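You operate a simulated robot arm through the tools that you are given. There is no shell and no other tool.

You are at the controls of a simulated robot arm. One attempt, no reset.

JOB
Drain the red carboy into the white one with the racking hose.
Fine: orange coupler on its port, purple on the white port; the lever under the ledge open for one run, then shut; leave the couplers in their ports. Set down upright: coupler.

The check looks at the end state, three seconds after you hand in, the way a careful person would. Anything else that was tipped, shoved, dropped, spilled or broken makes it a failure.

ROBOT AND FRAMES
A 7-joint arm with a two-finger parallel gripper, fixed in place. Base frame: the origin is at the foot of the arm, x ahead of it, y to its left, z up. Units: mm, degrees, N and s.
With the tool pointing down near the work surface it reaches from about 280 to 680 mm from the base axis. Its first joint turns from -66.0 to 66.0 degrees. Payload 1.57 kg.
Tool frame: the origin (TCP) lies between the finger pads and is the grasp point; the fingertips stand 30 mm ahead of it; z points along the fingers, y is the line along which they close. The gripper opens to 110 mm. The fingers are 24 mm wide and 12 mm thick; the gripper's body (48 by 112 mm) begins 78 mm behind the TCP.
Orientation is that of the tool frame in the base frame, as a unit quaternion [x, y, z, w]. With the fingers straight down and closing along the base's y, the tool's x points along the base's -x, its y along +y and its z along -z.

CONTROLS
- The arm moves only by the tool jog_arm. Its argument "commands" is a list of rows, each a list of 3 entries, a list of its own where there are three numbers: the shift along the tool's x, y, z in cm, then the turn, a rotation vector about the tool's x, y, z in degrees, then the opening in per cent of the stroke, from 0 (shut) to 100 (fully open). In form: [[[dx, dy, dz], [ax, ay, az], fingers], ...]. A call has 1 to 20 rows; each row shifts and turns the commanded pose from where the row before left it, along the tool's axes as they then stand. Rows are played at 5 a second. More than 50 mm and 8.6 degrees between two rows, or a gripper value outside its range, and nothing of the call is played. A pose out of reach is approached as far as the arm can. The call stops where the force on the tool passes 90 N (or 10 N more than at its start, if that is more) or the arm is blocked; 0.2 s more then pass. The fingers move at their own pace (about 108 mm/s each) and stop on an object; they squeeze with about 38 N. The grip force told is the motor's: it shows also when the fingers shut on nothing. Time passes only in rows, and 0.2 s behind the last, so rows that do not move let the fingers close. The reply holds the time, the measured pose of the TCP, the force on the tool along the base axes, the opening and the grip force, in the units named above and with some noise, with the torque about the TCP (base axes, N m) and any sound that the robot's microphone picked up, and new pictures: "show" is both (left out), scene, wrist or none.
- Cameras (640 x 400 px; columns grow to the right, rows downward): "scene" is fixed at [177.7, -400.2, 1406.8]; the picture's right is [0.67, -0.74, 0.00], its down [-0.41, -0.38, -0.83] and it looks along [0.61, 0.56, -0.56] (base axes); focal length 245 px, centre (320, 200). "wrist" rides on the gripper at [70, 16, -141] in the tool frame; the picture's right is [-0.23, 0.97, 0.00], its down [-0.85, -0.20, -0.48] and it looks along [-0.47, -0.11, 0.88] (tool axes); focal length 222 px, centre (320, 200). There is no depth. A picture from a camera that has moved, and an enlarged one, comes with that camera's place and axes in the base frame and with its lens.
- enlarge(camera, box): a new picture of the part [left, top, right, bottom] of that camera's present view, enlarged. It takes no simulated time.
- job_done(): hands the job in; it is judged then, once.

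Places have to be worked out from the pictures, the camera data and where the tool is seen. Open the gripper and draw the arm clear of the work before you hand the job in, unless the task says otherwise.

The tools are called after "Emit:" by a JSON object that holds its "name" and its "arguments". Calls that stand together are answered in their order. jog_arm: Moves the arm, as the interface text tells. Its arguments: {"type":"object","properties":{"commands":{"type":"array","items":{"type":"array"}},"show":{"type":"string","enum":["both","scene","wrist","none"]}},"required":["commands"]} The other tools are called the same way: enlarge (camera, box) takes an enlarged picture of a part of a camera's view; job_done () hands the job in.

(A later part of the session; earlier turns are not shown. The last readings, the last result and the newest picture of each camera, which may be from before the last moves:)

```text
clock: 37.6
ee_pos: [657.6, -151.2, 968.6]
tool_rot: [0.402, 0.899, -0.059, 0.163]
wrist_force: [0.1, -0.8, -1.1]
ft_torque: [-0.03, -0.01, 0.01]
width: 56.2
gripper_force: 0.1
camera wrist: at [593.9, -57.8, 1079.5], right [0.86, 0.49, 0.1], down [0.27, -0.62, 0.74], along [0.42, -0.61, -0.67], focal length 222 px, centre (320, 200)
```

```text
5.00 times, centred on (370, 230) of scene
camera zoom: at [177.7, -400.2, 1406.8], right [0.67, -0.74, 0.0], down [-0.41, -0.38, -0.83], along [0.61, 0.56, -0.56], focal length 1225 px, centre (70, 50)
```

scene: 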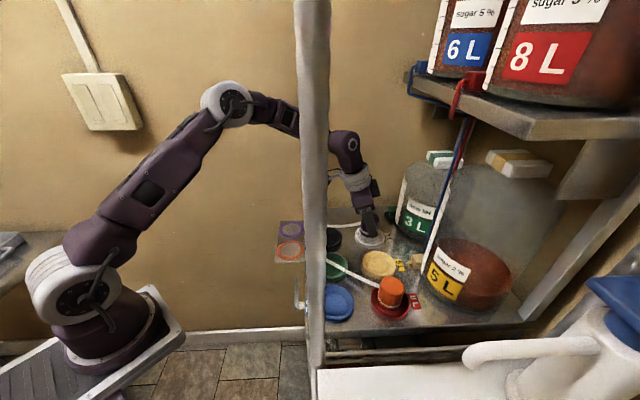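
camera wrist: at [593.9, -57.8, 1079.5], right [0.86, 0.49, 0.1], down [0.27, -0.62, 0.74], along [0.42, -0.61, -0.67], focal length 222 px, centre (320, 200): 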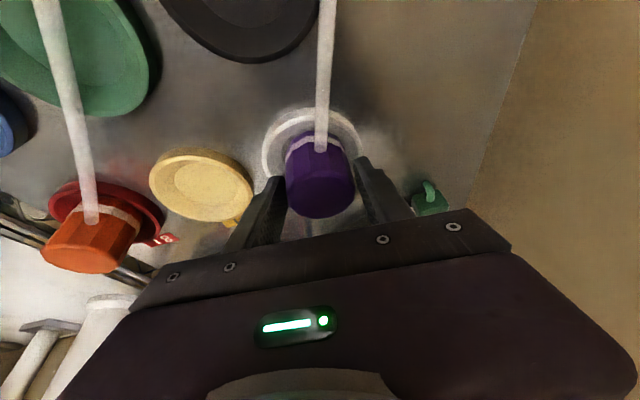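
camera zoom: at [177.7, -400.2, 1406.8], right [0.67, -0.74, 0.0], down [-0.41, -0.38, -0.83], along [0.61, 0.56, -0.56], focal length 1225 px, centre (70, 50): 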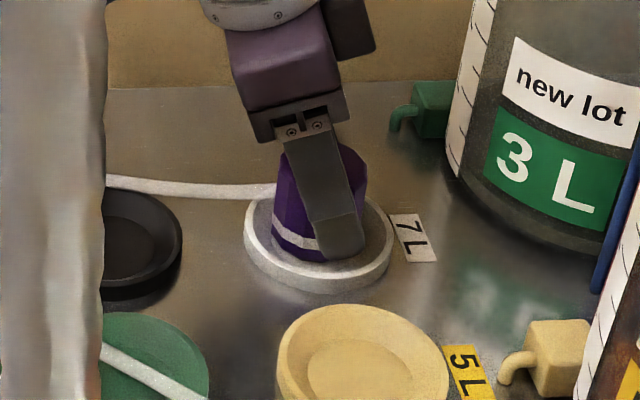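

The purple coupler stays put. I rise clear and view both couplers.

Emit:
{"name": "jog_arm", "arguments": {"commands": [[[-0.68, 0.05, -1.88], [0, 0, 0], 56], [[-0.68, 0.05, -1.88], [0, 0, 0], 62], [[-1.03, 0.08, -2.82], [0, 0, 0], 62], [[-1.03, 0.08, -2.82], [0, 0, 0], 62], [[-0.68, 0.05, -1.88], [0, 0, 0], 62], [[3.0, 0, -1.0], [0, 0, 0], 62], [[3.0, 0, -1.0], [0, 0, 0], 62], [[0, 0, 0], [0, 0, 0], 62]]}}

Emit:
{"name": "enlarge", "arguments": {"camera": "wrist", "box": [180, 40, 420, 220]}}

Emit:
{"name": "enlarge", "arguments": {"camera": "scene", "box": [320, 190, 420, 320]}}

```text
clock: 39.4
ee_pos: [616.2, -101.8, 1089.0]
tool_rot: [0.402, 0.899, -0.059, 0.163]
wrist_force: [0.0, 0.0, 0.4]
ft_torque: [0.02, 0.0, 0.05]
width: 68.2
gripper_force: 0.0
camera wrist: at [550.9, -8.9, 1198.9], right [0.87, 0.49, 0.1], down [0.27, -0.62, 0.74], along [0.42, -0.61, -0.67], focal length 222 px, centre (320, 200)
```

scene: 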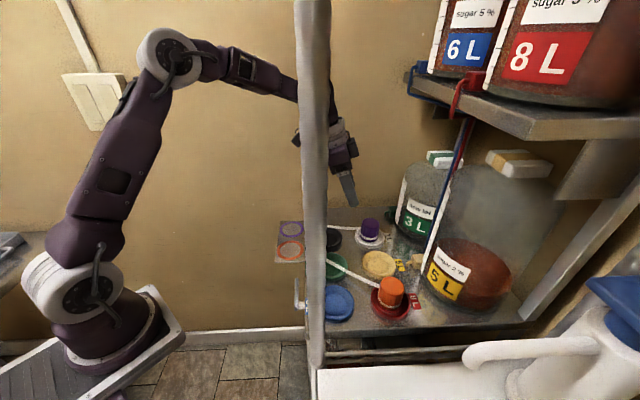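
wrist: 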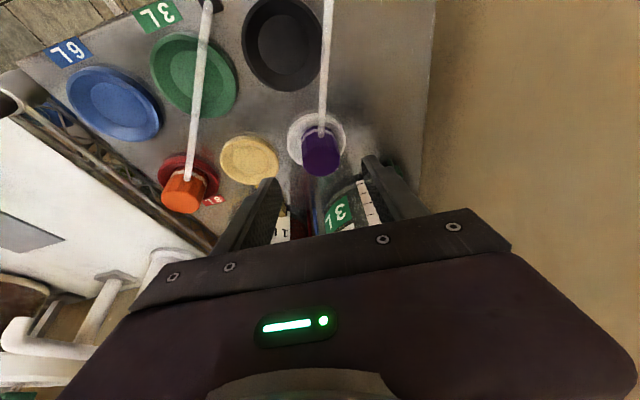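

```text
2.22 times, centred on (300, 130) of wrist
camera zoom: at [550.9, -8.9, 1198.9], right [0.87, 0.49, 0.1], down [0.27, -0.62, 0.74], along [0.42, -0.61, -0.67], focal length 494 px, centre (364, 356)
```

zoom: 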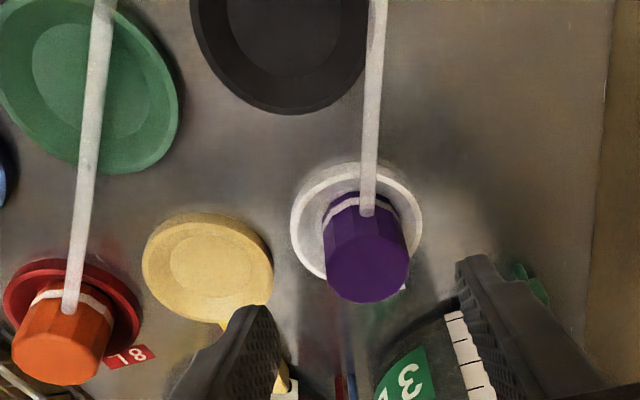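

```text
3.08 times, centred on (370, 255) of scene
camera zoom: at [177.7, -400.2, 1406.8], right [0.67, -0.74, 0.0], down [-0.41, -0.38, -0.83], along [0.61, 0.56, -0.56], focal length 754 px, centre (166, 31)
```

zoom: 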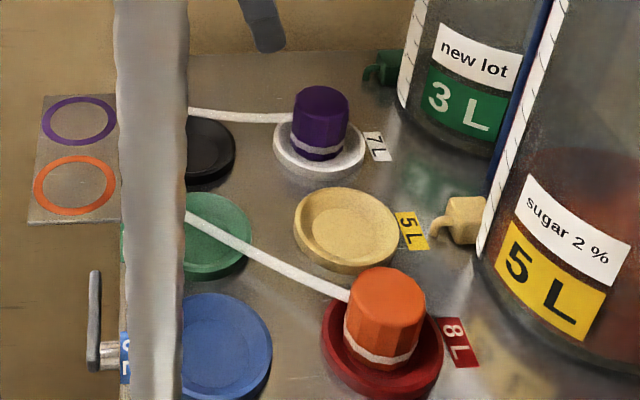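

Both couplers are upright in the right ports. Next, the lever: I move in front of it for a closer look, closing the fingers on the way.

Emit:
{"name": "jog_arm", "arguments": {"commands": [[[2.82, -2.55, -1.1], [0, 0, 0], 62], [[2.82, -2.55, -1.1], [0, 0, 0], 50], [[2.82, -2.55, -1.1], [0, 0, 0], 30], [[2.82, -2.55, -1.1], [0, 0, 0], 10], [[2.82, -2.55, -1.1], [0, 0, 0], 0], [[1.35, -0.1, 3.71], [0, 0, 0], 0], [[1.35, -0.1, 3.71], [0, 0, 0], 0], [[0, 0, 0], [0, 0, 0], 0]]}}

Emit:
{"name": "enlarge", "arguments": {"camera": "wrist", "box": [220, 60, 420, 220]}}

```text
clock: 41.2
ee_pos: [420.4, -76.6, 1008.9]
tool_rot: [0.402, 0.899, -0.059, 0.162]
wrist_force: [0.1, 0.1, 0.6]
ft_torque: [-0.01, 0.02, -0.05]
width: 0.0
gripper_force: 20.9
camera wrist: at [354.5, 17.1, 1119.1], right [0.86, 0.49, 0.1], down [0.27, -0.62, 0.74], along [0.43, -0.61, -0.67], focal length 222 px, centre (320, 200)
```

scene: 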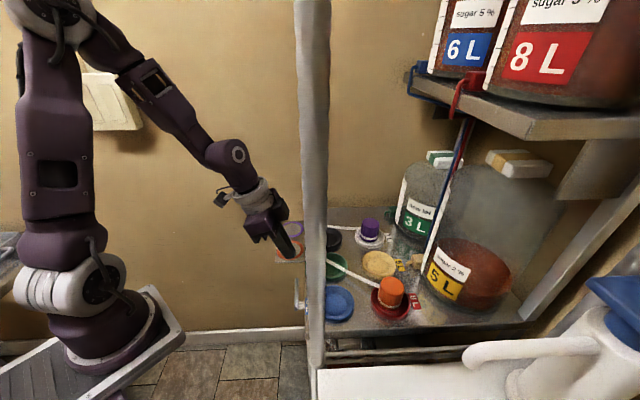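
wrist: 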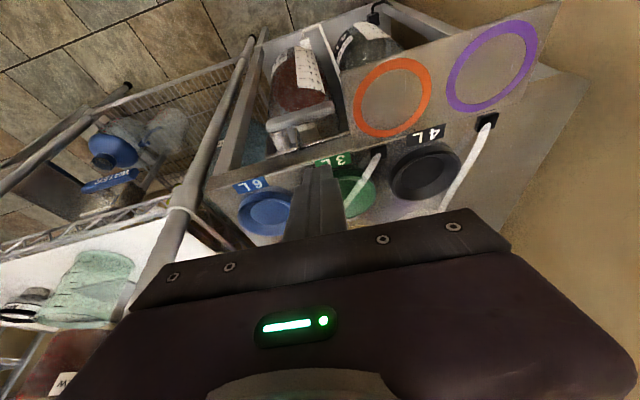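

```text
2.50 times, centred on (320, 140) of wrist
camera zoom: at [354.5, 17.1, 1119.1], right [0.86, 0.49, 0.1], down [0.27, -0.62, 0.74], along [0.43, -0.61, -0.67], focal length 555 px, centre (320, 350)
```

zoom: 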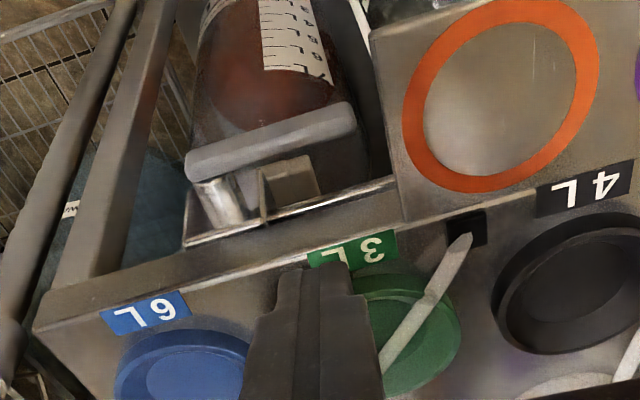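

Emit:
{"name": "enlarge", "arguments": {"camera": "wrist", "box": [255, 80, 355, 170]}}

Emit:
{"name": "enlarge", "arguments": {"camera": "scene", "box": [270, 250, 340, 330]}}

```text
4.44 times, centred on (305, 125) of wrist
camera zoom: at [354.5, 17.1, 1119.1], right [0.86, 0.49, 0.1], down [0.27, -0.62, 0.74], along [0.43, -0.61, -0.67], focal length 987 px, centre (387, 533)
```

zoom: 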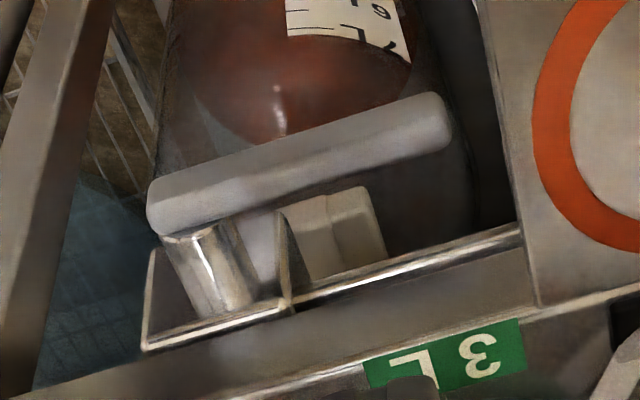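

```text
5.00 times, centred on (305, 290) of scene
camera zoom: at [177.7, -400.2, 1406.8], right [0.67, -0.74, 0.0], down [-0.41, -0.38, -0.83], along [0.61, 0.56, -0.56], focal length 1225 px, centre (395, -250)
```

zoom: 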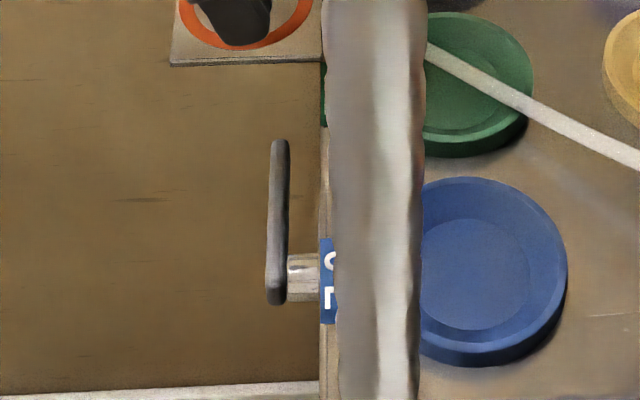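

Clear view of the lever: a ~80 mm bar along d1, pivoting at its right end on a stem ~16 mm off the fascia. I test how far I can lean the tool forward here (needed to work the lever from the front).

Emit:
{"name": "jog_arm", "arguments": {"commands": [[[0, 0, 0], [0, -8, 0], 0], [[0, 0, 0], [0, -8, 0], 0], [[0, 0, 0], [0, -8, 0], 0], [[0, 0, 0], [0, 0, 0], 0]]}}

```text
clock: 42.2
ee_pos: [421.6, -75.6, 1009.3]
tool_rot: [0.381, 0.845, -0.142, 0.347]
wrist_force: [0.1, 0.9, 0.2]
ft_torque: [0.0, 0.0, 0.0]
width: 0.0
gripper_force: 21.3
camera wrist: at [332.9, 44.1, 1063.3], right [0.83, 0.53, 0.18], down [0.02, -0.36, 0.93], along [0.56, -0.77, -0.31], focal length 222 px, centre (320, 200)
```

scene: 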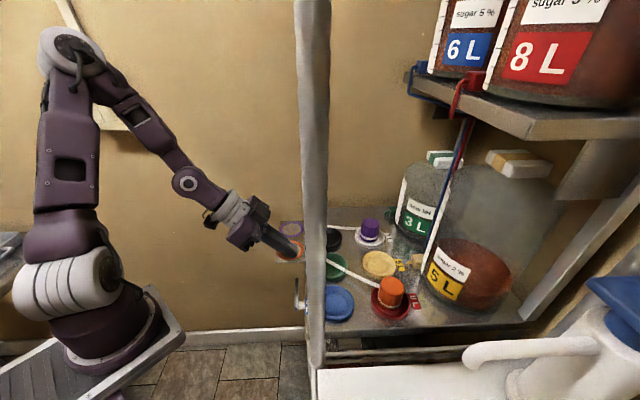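
wrist: 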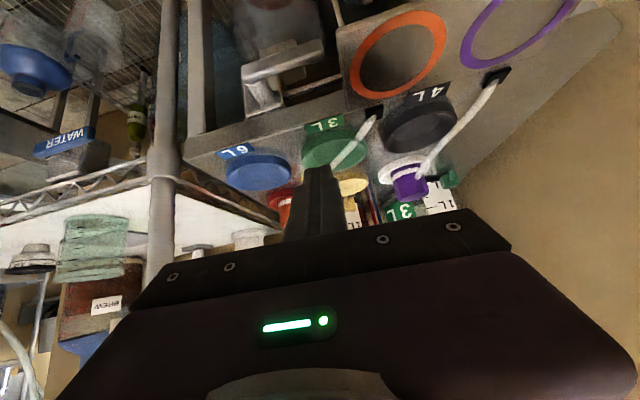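

A 44° lean is reachable. I back off to the front of the lever at z≈940 and lean further to about 60° so the closed fingers form a forward-pointing poker.

Emit:
{"name": "jog_arm", "arguments": {"commands": [[[3.94, 0.37, 1.02], [0, 0, 0], 0], [[3.94, 0.37, 1.02], [0, 0, 0], 0], [[0, 0, 0], [0, -8, 0], 0], [[0, 0, 0], [0, -8, 0], 0], [[0, 0, 0], [0, 0, 0], 0]]}}

Emit:
{"name": "enlarge", "arguments": {"camera": "wrist", "box": [220, 20, 420, 200]}}

```text
clock: 43.4
ee_pos: [398.9, -39.5, 940.4]
tool_rot: [0.357, 0.789, -0.193, 0.461]
wrist_force: [-0.1, -0.4, 0.5]
ft_torque: [0.03, 0.01, -0.02]
width: 0.0
gripper_force: 20.9
camera wrist: at [306.5, 88.6, 951.9], right [0.8, 0.56, 0.22], down [-0.16, -0.16, 0.97], along [0.58, -0.81, -0.04], focal length 222 px, centre (320, 200)
```

scene: 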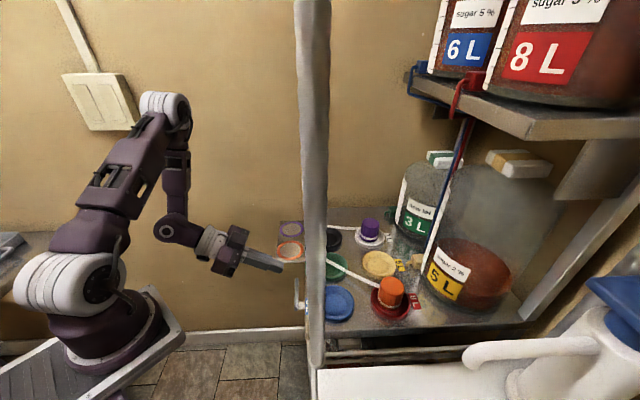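
wrist: 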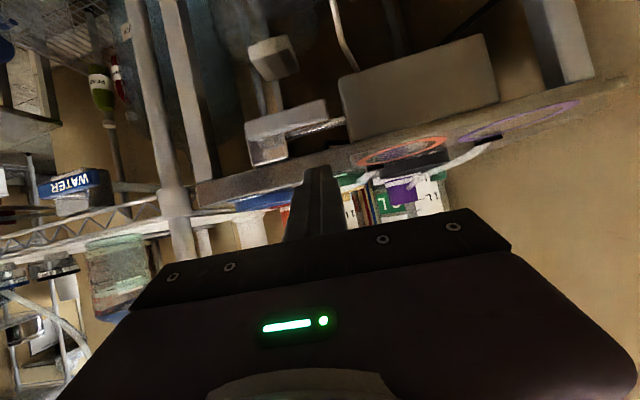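

```text
2.22 times, centred on (320, 110) of wrist
camera zoom: at [306.5, 88.6, 951.9], right [0.8, 0.56, 0.22], down [-0.16, -0.16, 0.97], along [0.58, -0.81, -0.04], focal length 494 px, centre (320, 400)
```

zoom: 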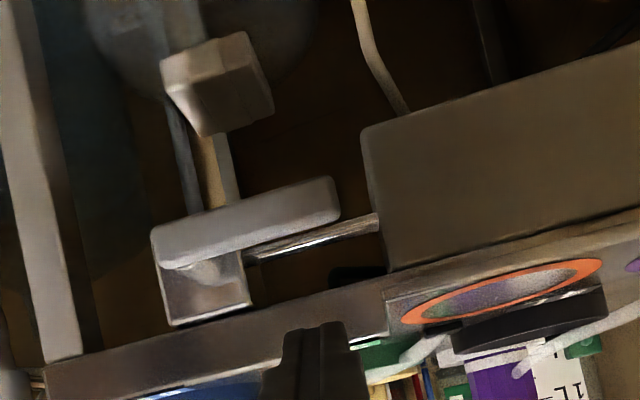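

Upside-down but informative view: the handle is level at z≈857, d1 from ~198 (pivot) to ~285, and free space lies behind and below it. I bring the closed fingertips just above the handle's free end.

Emit:
{"name": "jog_arm", "arguments": {"commands": [[[0.25, -0.05, 1.92], [0, 0, 0], 0], [[0.25, -0.05, 1.92], [0, 0, 0], 0], [[0.25, -0.05, 1.92], [0, 0, 0], 0], [[0, 0, 0], [0, 0, 0], 0]]}}

Emit:
{"name": "enlarge", "arguments": {"camera": "wrist", "box": [220, 40, 420, 220]}}

Emit:
{"name": "enlarge", "arguments": {"camera": "scene", "box": [240, 240, 340, 330]}}

```text
clock: 44.4
ee_pos: [430.4, -72.5, 904.6]
tool_rot: [0.358, 0.789, -0.194, 0.461]
wrist_force: [0.1, -1.3, -0.2]
ft_torque: [0.01, -0.02, -0.01]
width: 0.1
gripper_force: 20.9
camera wrist: at [337.2, 55.0, 914.9], right [0.8, 0.56, 0.22], down [-0.16, -0.16, 0.97], along [0.58, -0.81, -0.04], focal length 222 px, centre (320, 200)
```

scene: 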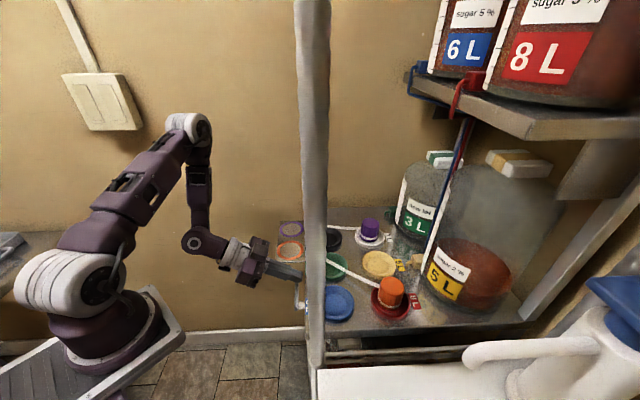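
wrist: 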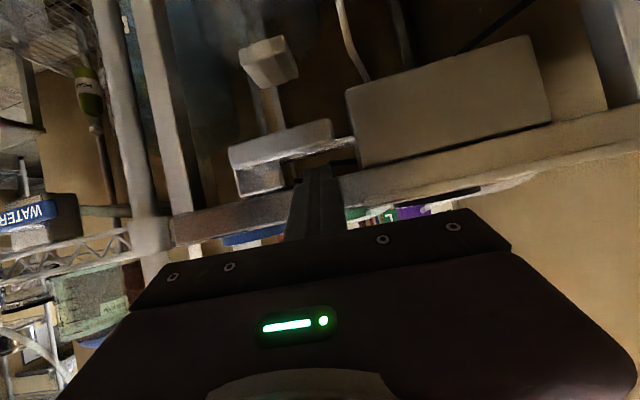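

```text
2.22 times, centred on (320, 130) of wrist
camera zoom: at [337.2, 55.0, 914.9], right [0.8, 0.56, 0.22], down [-0.16, -0.16, 0.97], along [0.58, -0.81, -0.04], focal length 494 px, centre (320, 356)
```

zoom: 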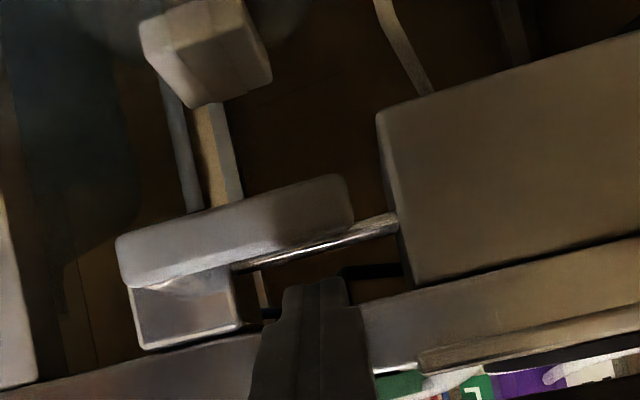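

```text
4.44 times, centred on (290, 285) of scene
camera zoom: at [177.7, -400.2, 1406.8], right [0.67, -0.74, 0.0], down [-0.41, -0.38, -0.83], along [0.61, 0.56, -0.56], focal length 1089 px, centre (453, -178)
```

zoom: 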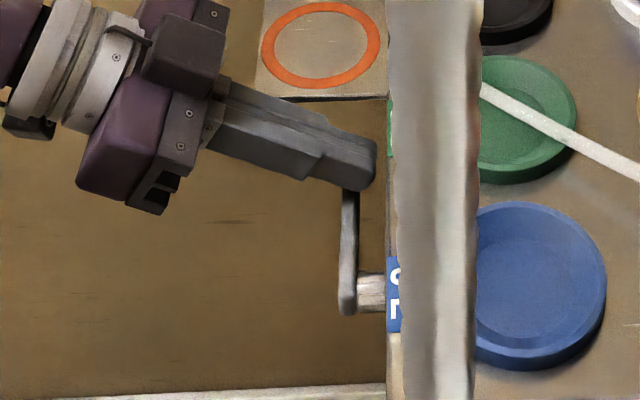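

The tip is right above the handle's free end. I press down in small steps to see whether it yields that way.

Emit:
{"name": "jog_arm", "arguments": {"commands": [[[0.43, -0.01, 0.25], [0, 0, 0], 0], [[0.43, -0.01, 0.25], [0, 0, 0], 0], [[0, 0, 0], [0, 0, 0], 0]], "show": "none"}}

Emit:
{"name": "jog_arm", "arguments": {"commands": [[[0.43, -0.01, 0.25], [0, 0, 0], 0], [[0, 0, 0], [0, 0, 0], 0]], "show": "wrist"}}

Emit:
{"name": "enlarge", "arguments": {"camera": "scene", "box": [240, 240, 340, 330]}}

```text
clock: 45.2
ee_pos: [429.5, -74.9, 896.2]
tool_rot: [0.357, 0.789, -0.193, 0.461]
wrist_force: [0.7, 0.9, 0.8]
ft_torque: [0.02, -0.01, 0.03]
width: 0.0
gripper_force: 20.9
```

```text
clock: 45.8
ee_pos: [431.0, -73.7, 889.5]
tool_rot: [0.358, 0.789, -0.193, 0.461]
wrist_force: [0.9, -0.8, 0.8]
ft_torque: [-0.05, -0.01, -0.04]
width: 0.1
gripper_force: 22.0
camera wrist: at [337.1, 53.8, 901.1], right [0.8, 0.56, 0.22], down [-0.16, -0.16, 0.97], along [0.58, -0.81, -0.04], focal length 222 px, centre (320, 200)
```

wrist: 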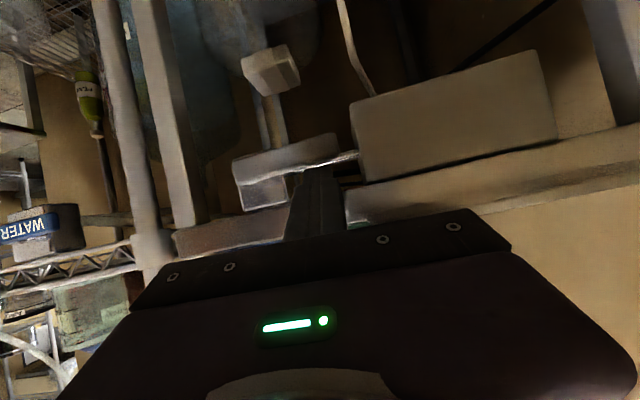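

```text
4.44 times, centred on (290, 285) of scene
camera zoom: at [177.7, -400.3, 1406.7], right [0.67, -0.74, 0.0], down [-0.41, -0.38, -0.83], along [0.61, 0.56, -0.56], focal length 1089 px, centre (453, -178)
```

zoom: 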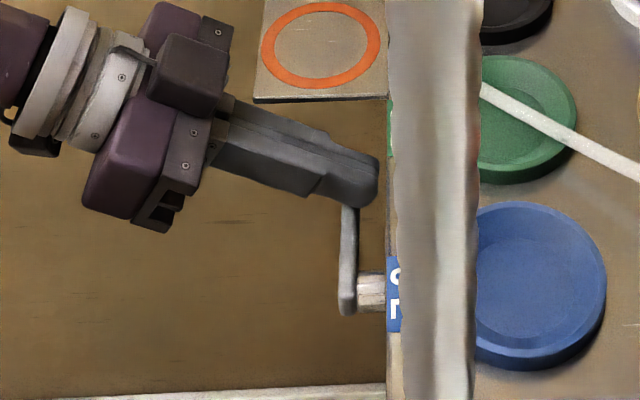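

No contact yet at z=889.5; continuing in 4–5 mm steps.

Emit:
{"name": "jog_arm", "arguments": {"commands": [[[0.35, 0, 0.2], [0, 0, 0], 0], [[0, 0, 0], [0, 0, 0], 0]], "show": "none"}}

Emit:
{"name": "jog_arm", "arguments": {"commands": [[[0.35, 0, 0.2], [0, 0, 0], 0], [[0, 0, 0], [0, 0, 0], 0]], "show": "wrist"}}

Emit:
{"name": "enlarge", "arguments": {"camera": "wrist", "box": [220, 40, 420, 220]}}

```text
clock: 46.4
ee_pos: [429.3, -73.4, 884.7]
tool_rot: [0.358, 0.789, -0.193, 0.46]
wrist_force: [-0.2, 0.8, 1.5]
ft_torque: [0.0, -0.03, 0.0]
width: 0.0
gripper_force: 21.7
```

```text
clock: 47.0
ee_pos: [430.8, -74.7, 882.3]
tool_rot: [0.358, 0.789, -0.193, 0.461]
wrist_force: [3.2, -0.5, 0.4]
ft_torque: [-0.02, -0.1, 0.06]
width: 0.3
gripper_force: 20.6
camera wrist: at [337.0, 53.8, 892.9], right [0.8, 0.56, 0.22], down [-0.16, -0.16, 0.97], along [0.59, -0.81, -0.04], focal length 222 px, centre (320, 200)
```

wrist: 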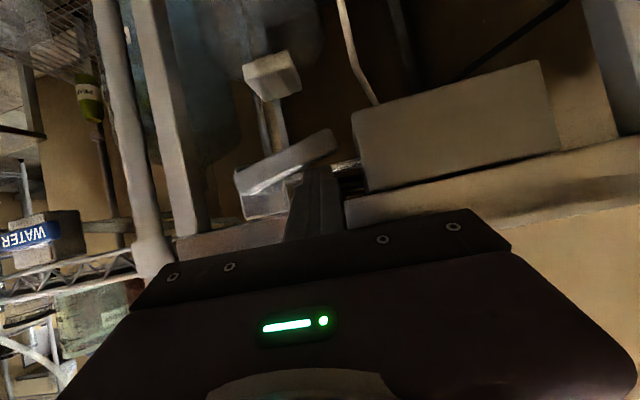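

```text
2.22 times, centred on (320, 130) of wrist
camera zoom: at [337.0, 53.8, 892.9], right [0.8, 0.56, 0.22], down [-0.16, -0.16, 0.97], along [0.59, -0.81, -0.04], focal length 494 px, centre (320, 356)
```

zoom: 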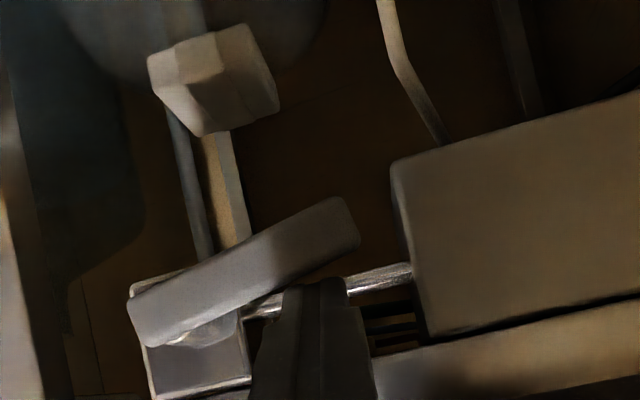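

The handle swings down easily (≈10° with ~3 N). Before opening fully, I check that I can reach the low, right-hand pose needed to push it shut again.

Emit:
{"name": "jog_arm", "arguments": {"commands": [[[1.75, 0, -3.03], [0, 0, 0], 0], [[2.4, -3.0, 1.39], [0, 0, 0], 0], [[2.4, -3.0, 1.39], [0, 0, 0], 0], [[2.4, -3.0, 1.39], [0, 0, 0], 0], [[0, 0, 0], [0, 0, 0], 0]]}}

Emit:
{"name": "enlarge", "arguments": {"camera": "wrist", "box": [220, 40, 420, 220]}}

```text
clock: 48.2
ee_pos: [342.5, -104.9, 796.7]
tool_rot: [0.358, 0.789, -0.193, 0.461]
wrist_force: [-0.3, 0.2, 0.7]
ft_torque: [0.03, 0.04, -0.01]
width: 0.0
gripper_force: 21.4
camera wrist: at [249.6, 22.3, 808.5], right [0.8, 0.56, 0.22], down [-0.16, -0.16, 0.97], along [0.58, -0.81, -0.04], focal length 222 px, centre (320, 200)
```

scene: 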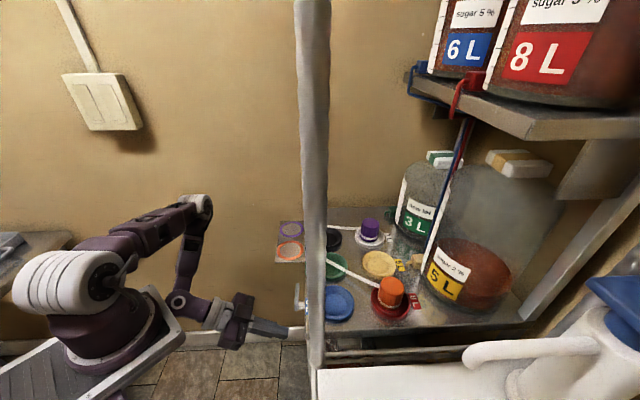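
wrist: 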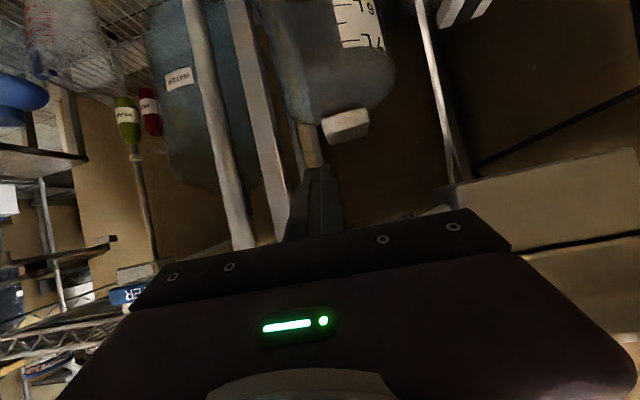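

```text
2.22 times, centred on (320, 130) of wrist
camera zoom: at [249.6, 22.3, 808.5], right [0.8, 0.56, 0.22], down [-0.16, -0.16, 0.97], along [0.58, -0.81, -0.04], focal length 494 px, centre (320, 356)
```

zoom: 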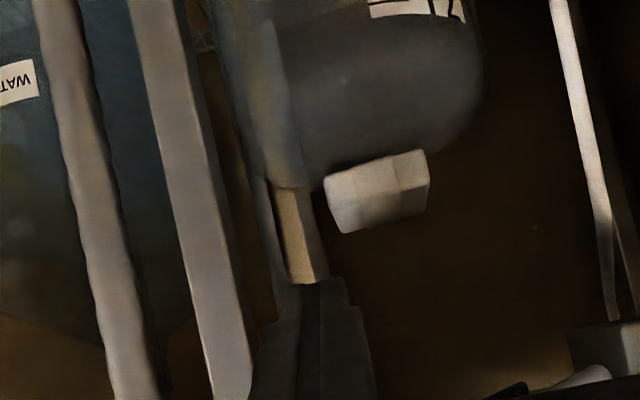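

Reachable, and from here I can see the white carboy from the front: it's empty near the 6–7 L marks. I enlarge to find its level.

Emit:
{"name": "enlarge", "arguments": {"camera": "wrist", "box": [270, 0, 420, 110]}}

Emit:
{"name": "jog_arm", "arguments": {"commands": [[[0.5, 0, -3.0], [0, 0, 0], 0], [[0, 0, 0], [0, 6, 0], 0], [[0, 0, 0], [0, 6, 0], 0], [[0, 0, 0], [0, 0, 0], 0]], "show": "wrist"}}

```text
3.64 times, centred on (345, 55) of wrist
camera zoom: at [249.6, 22.3, 808.5], right [0.8, 0.56, 0.22], down [-0.16, -0.16, 0.97], along [0.58, -0.81, -0.04], focal length 808 px, centre (229, 727)
```

zoom: 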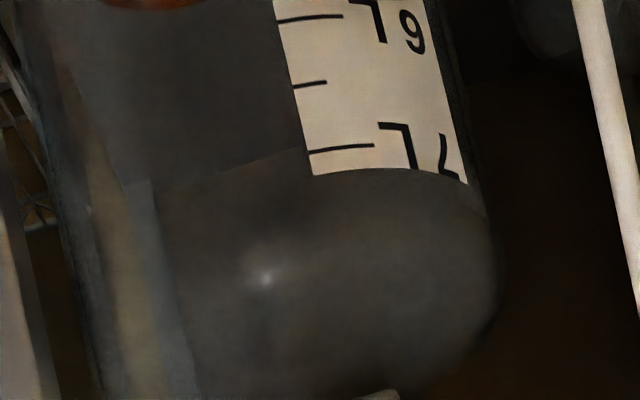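

```text
clock: 49.2
ee_pos: [337.4, -75.6, 790.7]
tool_rot: [0.378, 0.83, -0.151, 0.382]
wrist_force: [0.1, 0.0, 0.0]
ft_torque: [-0.02, 0.0, -0.04]
width: 0.0
gripper_force: 21.3
out of reach, approached as far as the arm can: row 3
camera wrist: at [246.5, 47.5, 833.8], right [0.82, 0.53, 0.21], down [-0.04, -0.31, 0.95], along [0.57, -0.79, -0.24], focal length 222 px, centre (320, 200)
```

wrist: 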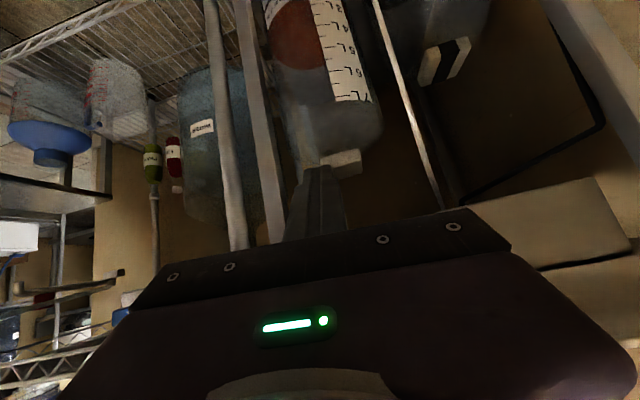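

Emit:
{"name": "enlarge", "arguments": {"camera": "wrist", "box": [240, 0, 420, 130]}}

Emit:
{"name": "enlarge", "arguments": {"camera": "scene", "box": [400, 0, 640, 140]}}

```text
3.08 times, centred on (330, 65) of wrist
camera zoom: at [246.5, 47.5, 833.8], right [0.82, 0.53, 0.21], down [-0.04, -0.31, 0.95], along [0.57, -0.79, -0.24], focal length 684 px, centre (289, 615)
```

zoom: 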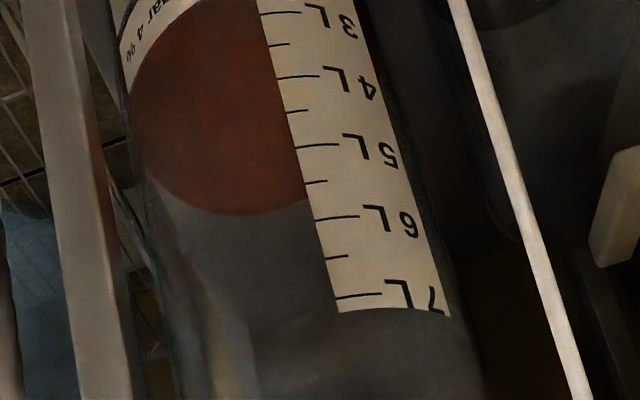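

```text
2.67 times, centred on (520, 70) of scene
camera zoom: at [184.0, -399.1, 1406.2], right [0.67, -0.74, 0.0], down [-0.42, -0.38, -0.83], along [0.61, 0.56, -0.56], focal length 654 px, centre (-213, 547)
```

zoom: 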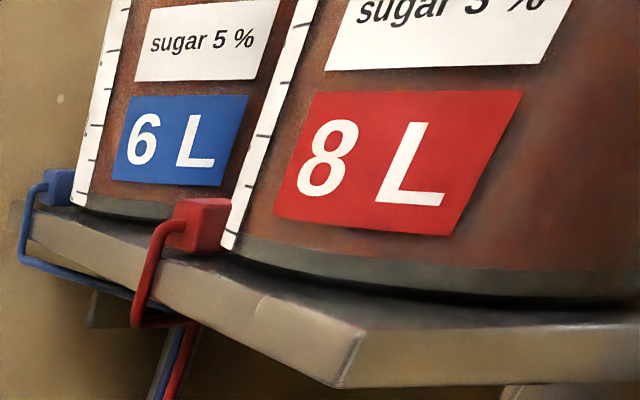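

The white carboy is at roughly 3½–4 L, well below full. But the scene camera's reported place has shifted 6 mm relative to the base — possibly the arm is leaning on something; I check the scene image immediately.

Emit:
{"name": "enlarge", "arguments": {"camera": "scene", "box": [0, 0, 640, 400]}}

Emit:
{"name": "enlarge", "arguments": {"camera": "scene", "box": [20, 180, 340, 380]}}

```text
1.00 times, centred on (320, 200) of scene (not enlarged: the box is as wide or as high as the picture)
camera zoom: at [184.0, -399.1, 1406.2], right [0.67, -0.74, 0.0], down [-0.42, -0.38, -0.83], along [0.61, 0.56, -0.56], focal length 245 px, centre (320, 200)
```

zoom: 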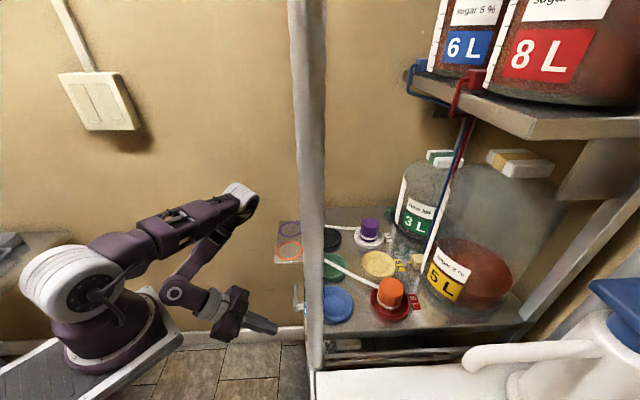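

```text
2.00 times, centred on (180, 280) of scene
camera zoom: at [184.0, -399.1, 1406.2], right [0.67, -0.74, 0.0], down [-0.42, -0.38, -0.83], along [0.61, 0.56, -0.56], focal length 490 px, centre (600, 40)
```

zoom: 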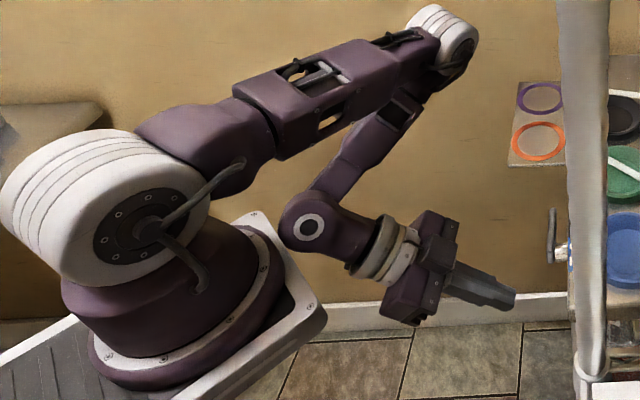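

The wrist seems to be leaning against the arm's own base plate after backing up (mount flexing). I reverse that last motion right away.

Emit:
{"name": "jog_arm", "arguments": {"commands": [[[0, 0, 1.5], [0, -5, 0], 0], [[0, 0, 1.5], [0, -5, 0], 0], [[0, 0, 0], [0, 0, 0], 0]], "show": "wrist"}}

Emit:
{"name": "enlarge", "arguments": {"camera": "scene", "box": [20, 180, 340, 380]}}

```text
clock: 50.0
ee_pos: [342.2, -94.6, 776.8]
tool_rot: [0.361, 0.796, -0.189, 0.447]
wrist_force: [-0.1, -0.3, -0.2]
ft_torque: [-0.01, -0.01, 0.01]
width: 0.2
gripper_force: 21.1
camera wrist: at [249.7, 31.7, 793.6], right [0.8, 0.56, 0.22], down [-0.13, -0.18, 0.97], along [0.58, -0.81, -0.07], focal length 222 px, centre (320, 200)
```

wrist: 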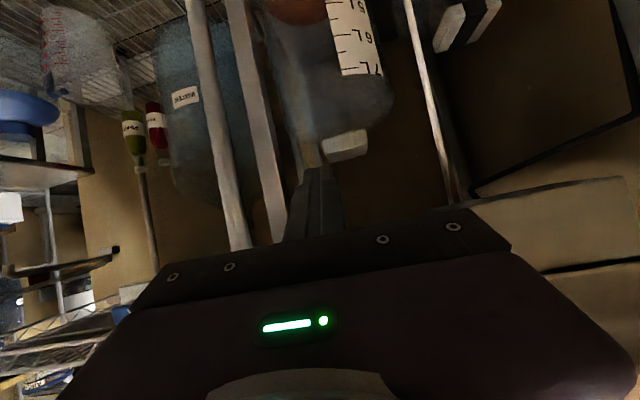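

```text
2.00 times, centred on (180, 280) of scene
camera zoom: at [177.7, -400.2, 1406.8], right [0.67, -0.74, 0.0], down [-0.41, -0.38, -0.83], along [0.61, 0.56, -0.56], focal length 490 px, centre (600, 40)
```

zoom: 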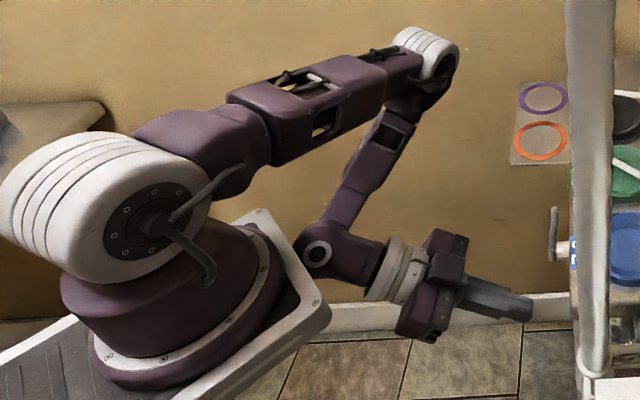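

Base is back to normal; I'll avoid retracting low. The white carboy shows about 4 L, so there's room. Now I return above the handle's free end and press it down to ~30° first.

Emit:
{"name": "jog_arm", "arguments": {"commands": [[[-2.66, 2.02, -1.69], [0, 0, 0], 0], [[-2.66, 2.02, -1.69], [0, 0, 0], 0], [[-2.66, 2.02, -1.69], [0, 0, 0], 0], [[-2.66, 2.02, -1.69], [0, 0, 0], 0], [[-2.38, 0.05, 3.82], [0, 0, 0], 0], [[0, 0, 0], [0, 0, 0], 0]]}}

Emit:
{"name": "enlarge", "arguments": {"camera": "wrist", "box": [220, 40, 420, 220]}}

Emit:
{"name": "enlarge", "arguments": {"camera": "scene", "box": [240, 240, 340, 330]}}

```text
clock: 51.4
ee_pos: [430.1, -75.5, 904.2]
tool_rot: [0.361, 0.798, -0.187, 0.445]
wrist_force: [-17.9, 18.2, 13.4]
ft_torque: [-0.27, -0.09, 0.02]
width: 0.0
gripper_force: 21.6
camera wrist: at [337.3, 50.4, 920.8], right [0.8, 0.56, 0.21], down [-0.13, -0.19, 0.97], along [0.58, -0.81, -0.07], focal length 222 px, centre (320, 200)
```

scene: 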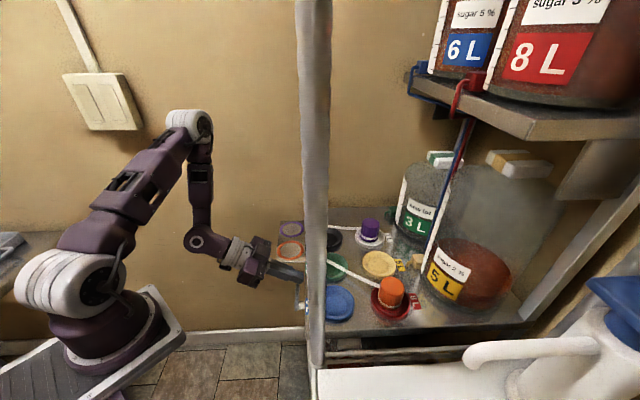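
wrist: 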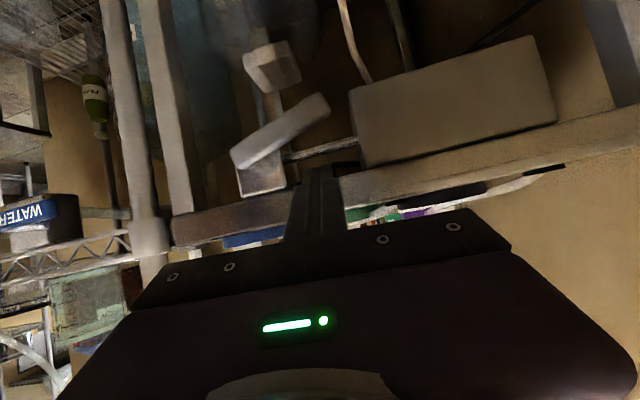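

```text
2.22 times, centred on (320, 130) of wrist
camera zoom: at [337.3, 50.4, 920.8], right [0.8, 0.56, 0.21], down [-0.13, -0.19, 0.97], along [0.58, -0.81, -0.07], focal length 494 px, centre (320, 356)
```

zoom: 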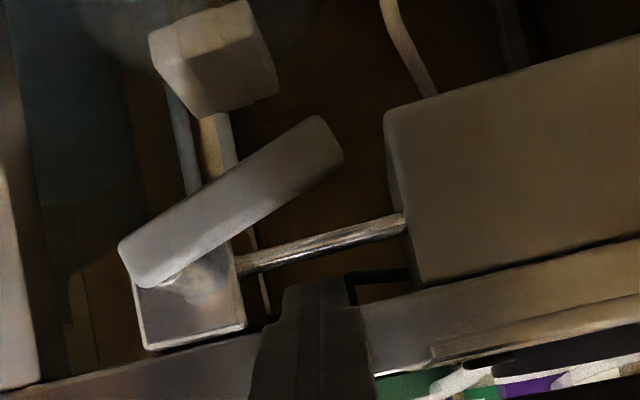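

```text
4.44 times, centred on (290, 285) of scene
camera zoom: at [177.0, -399.7, 1407.0], right [0.67, -0.74, 0.0], down [-0.41, -0.38, -0.83], along [0.61, 0.56, -0.56], focal length 1089 px, centre (453, -178)
```

zoom: 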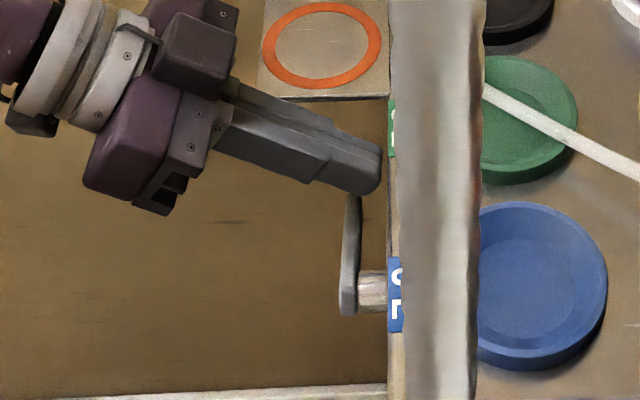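

The tip touched the fascia (29 N), so I back off 4 mm. The handle stays where I left it (~20°). Then I lower to press it to ~30°.

Emit:
{"name": "jog_arm", "arguments": {"commands": [[[0.22, 0, -0.36], [0, 0, 0], 0], [[0, 0, 0], [0, 0, 0], 0], [[1.02, -0.03, 0.63], [0, 0, 0], 0], [[1.02, -0.03, 0.63], [0, 0, 0], 0], [[1.02, -0.03, 0.63], [0, 0, 0], 0], [[0, 0, 0], [0, 0, 0], 0]], "show": "wrist"}}

Emit:
{"name": "enlarge", "arguments": {"camera": "scene", "box": [240, 240, 340, 330]}}

```text
clock: 52.8
ee_pos: [427.2, -73.9, 867.0]
tool_rot: [0.362, 0.797, -0.187, 0.447]
wrist_force: [0.8, -0.4, 1.2]
ft_torque: [-0.01, 0.04, -0.01]
width: 0.2
gripper_force: 21.5
camera wrist: at [334.4, 53.6, 884.8], right [0.8, 0.56, 0.22], down [-0.13, -0.19, 0.97], along [0.58, -0.81, -0.07], focal length 222 px, centre (320, 200)
```

wrist: 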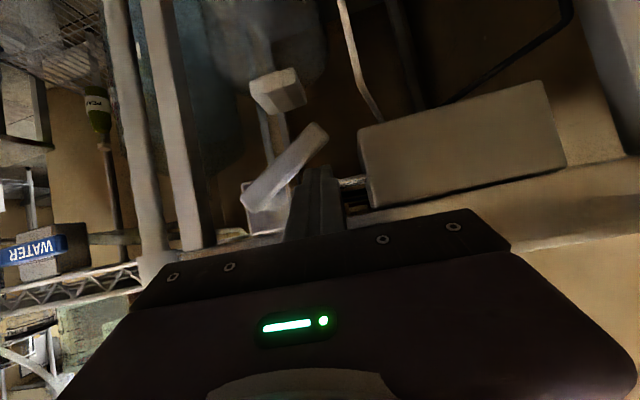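

```text
4.44 times, centred on (290, 285) of scene
camera zoom: at [177.7, -400.2, 1406.8], right [0.67, -0.74, 0.0], down [-0.41, -0.38, -0.83], along [0.61, 0.56, -0.56], focal length 1089 px, centre (453, -178)
```

zoom: 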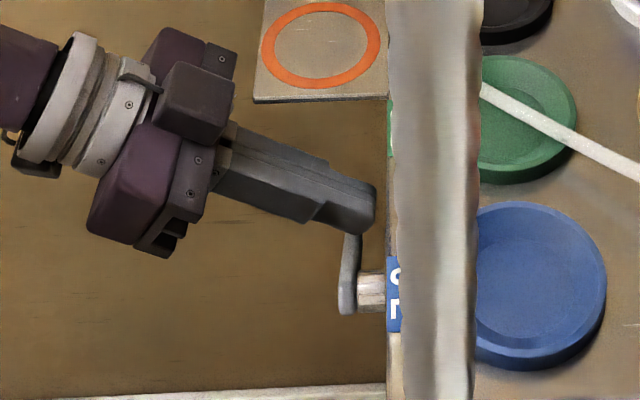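

The handle follows at about 35°. I carry on along the arc to fully down and listen for flow.

Emit:
{"name": "jog_arm", "arguments": {"commands": [[[0.6, -0.41, 0.375], [0, 0, 0], 0], [[0.6, -0.41, 0.375], [0, 0, 0], 0], [[0.454, -0.63, 0.28], [0, 0, 0], 0], [[0.454, -0.63, 0.28], [0, 0, 0], 0], [[0.254, -0.77, 0.16], [0, 0, 0], 0], [[0.254, -0.77, 0.16], [0, 0, 0], 0]]}}

Emit:
{"name": "enlarge", "arguments": {"camera": "wrist", "box": [220, 20, 420, 200]}}

Emit:
{"name": "enlarge", "arguments": {"camera": "scene", "box": [400, 0, 640, 140]}}

```text
clock: 54.1
ee_pos: [413.3, -89.1, 841.2]
tool_rot: [0.354, 0.796, -0.174, 0.459]
wrist_force: [6.4, 5.7, 0.6]
ft_torque: [0.09, -0.2, 0.16]
width: 0.2
gripper_force: 21.6
stopped in row 6: the force on the tool passed its limit at 102 N (the readings are from after the stop); the commanded pose is now the measured one
camera wrist: at [316.9, 36.4, 856.6], right [0.78, 0.58, 0.24], down [-0.15, -0.19, 0.97], along [0.61, -0.79, -0.06], focal length 222 px, centre (320, 200)
```

scene: 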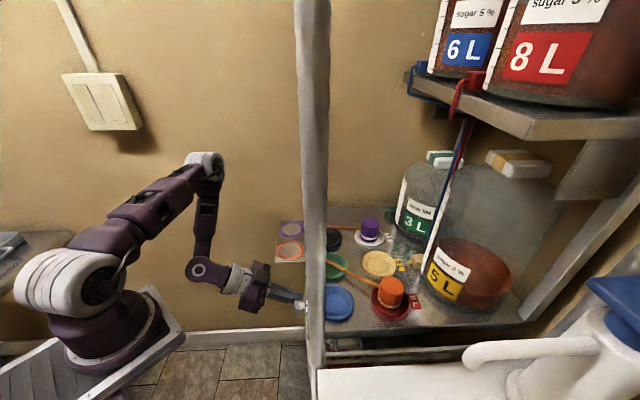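
wrist: 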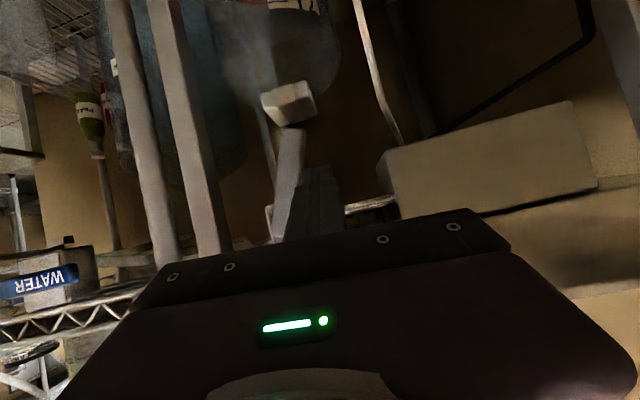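

```text
2.22 times, centred on (320, 110) of wrist
camera zoom: at [316.9, 36.4, 856.6], right [0.78, 0.58, 0.24], down [-0.15, -0.19, 0.97], along [0.61, -0.79, -0.06], focal length 494 px, centre (320, 400)
```

zoom: 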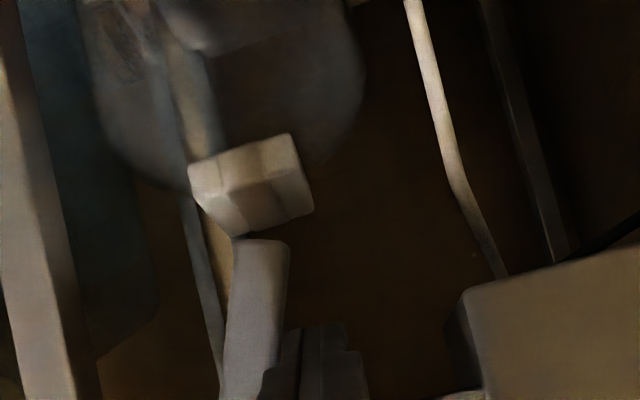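

```text
2.67 times, centred on (520, 70) of scene
camera zoom: at [177.8, -400.2, 1406.8], right [0.67, -0.74, 0.0], down [-0.41, -0.38, -0.83], along [0.61, 0.56, -0.56], focal length 654 px, centre (-213, 547)
```

zoom: 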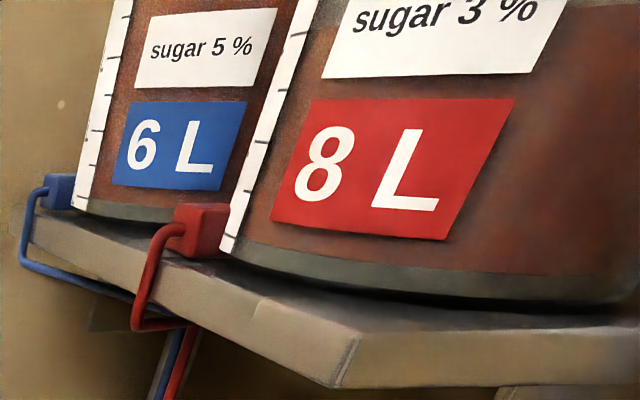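

The handle hit its stop (brief 102 N) and is fully down; the hose has turned red — the run is on. I retract off the handle and watch levels.

Emit:
{"name": "jog_arm", "arguments": {"commands": [[[1.72, 0.35, -2.81], [0, 0, 0], 0]]}}

Emit:
{"name": "enlarge", "arguments": {"camera": "scene", "box": [400, 0, 640, 140]}}

Emit:
{"name": "enlarge", "arguments": {"camera": "wrist", "box": [220, 0, 420, 180]}}

Emit:
{"name": "enlarge", "arguments": {"camera": "scene", "box": [270, 190, 430, 330]}}

```text
clock: 54.5
ee_pos: [392.2, -65.3, 841.7]
tool_rot: [0.355, 0.796, -0.176, 0.457]
wrist_force: [0.3, 0.3, 0.3]
ft_torque: [0.01, -0.03, -0.03]
width: 0.0
gripper_force: 21.1
camera wrist: at [296.4, 60.4, 857.3], right [0.78, 0.57, 0.24], down [-0.15, -0.19, 0.97], along [0.6, -0.8, -0.06], focal length 222 px, centre (320, 200)
```

scene: 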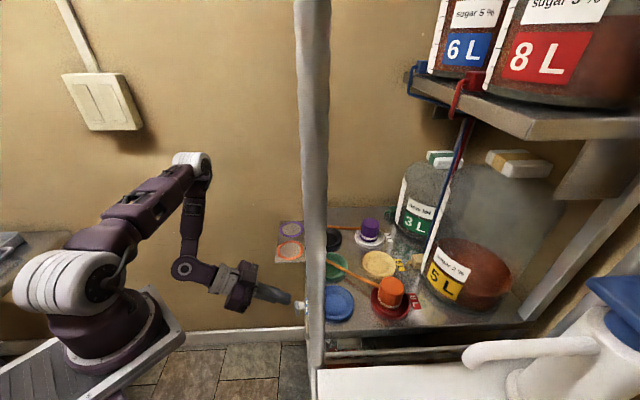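
wrist: 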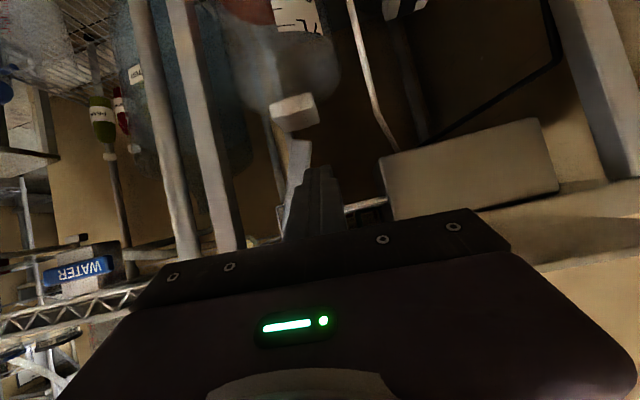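

```text
2.67 times, centred on (520, 70) of scene
camera zoom: at [177.7, -400.3, 1406.8], right [0.67, -0.74, 0.0], down [-0.41, -0.38, -0.83], along [0.61, 0.56, -0.56], focal length 654 px, centre (-213, 547)
```

zoom: 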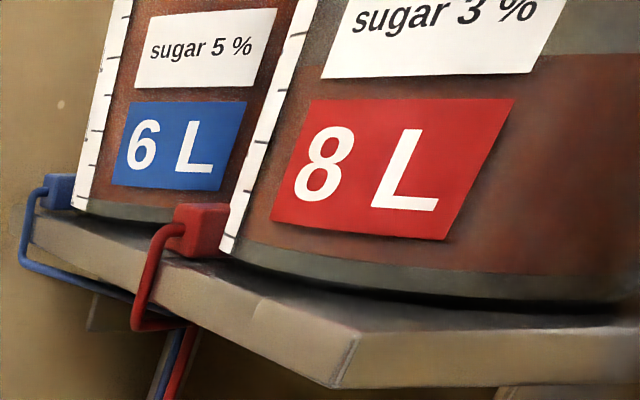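

```text
2.22 times, centred on (320, 90) of wrist
camera zoom: at [296.4, 60.4, 857.3], right [0.78, 0.57, 0.24], down [-0.15, -0.19, 0.97], along [0.6, -0.8, -0.06], focal length 494 px, centre (320, 444)
```

zoom: 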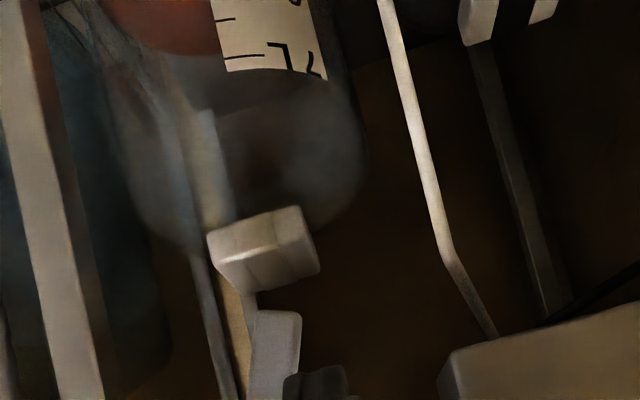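

```text
2.86 times, centred on (350, 260) of scene
camera zoom: at [177.7, -400.3, 1406.8], right [0.67, -0.74, 0.0], down [-0.41, -0.38, -0.83], along [0.61, 0.56, -0.56], focal length 700 px, centre (234, 29)
```

zoom: 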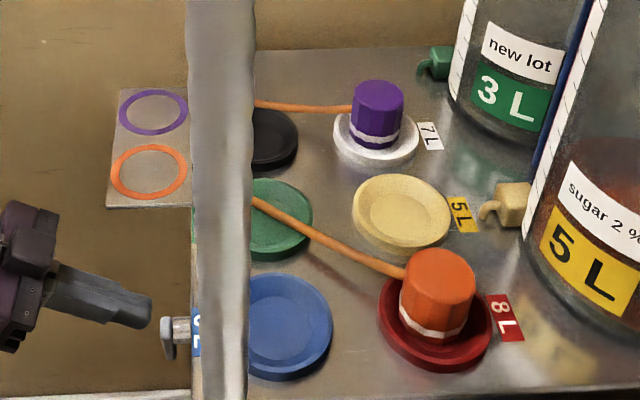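

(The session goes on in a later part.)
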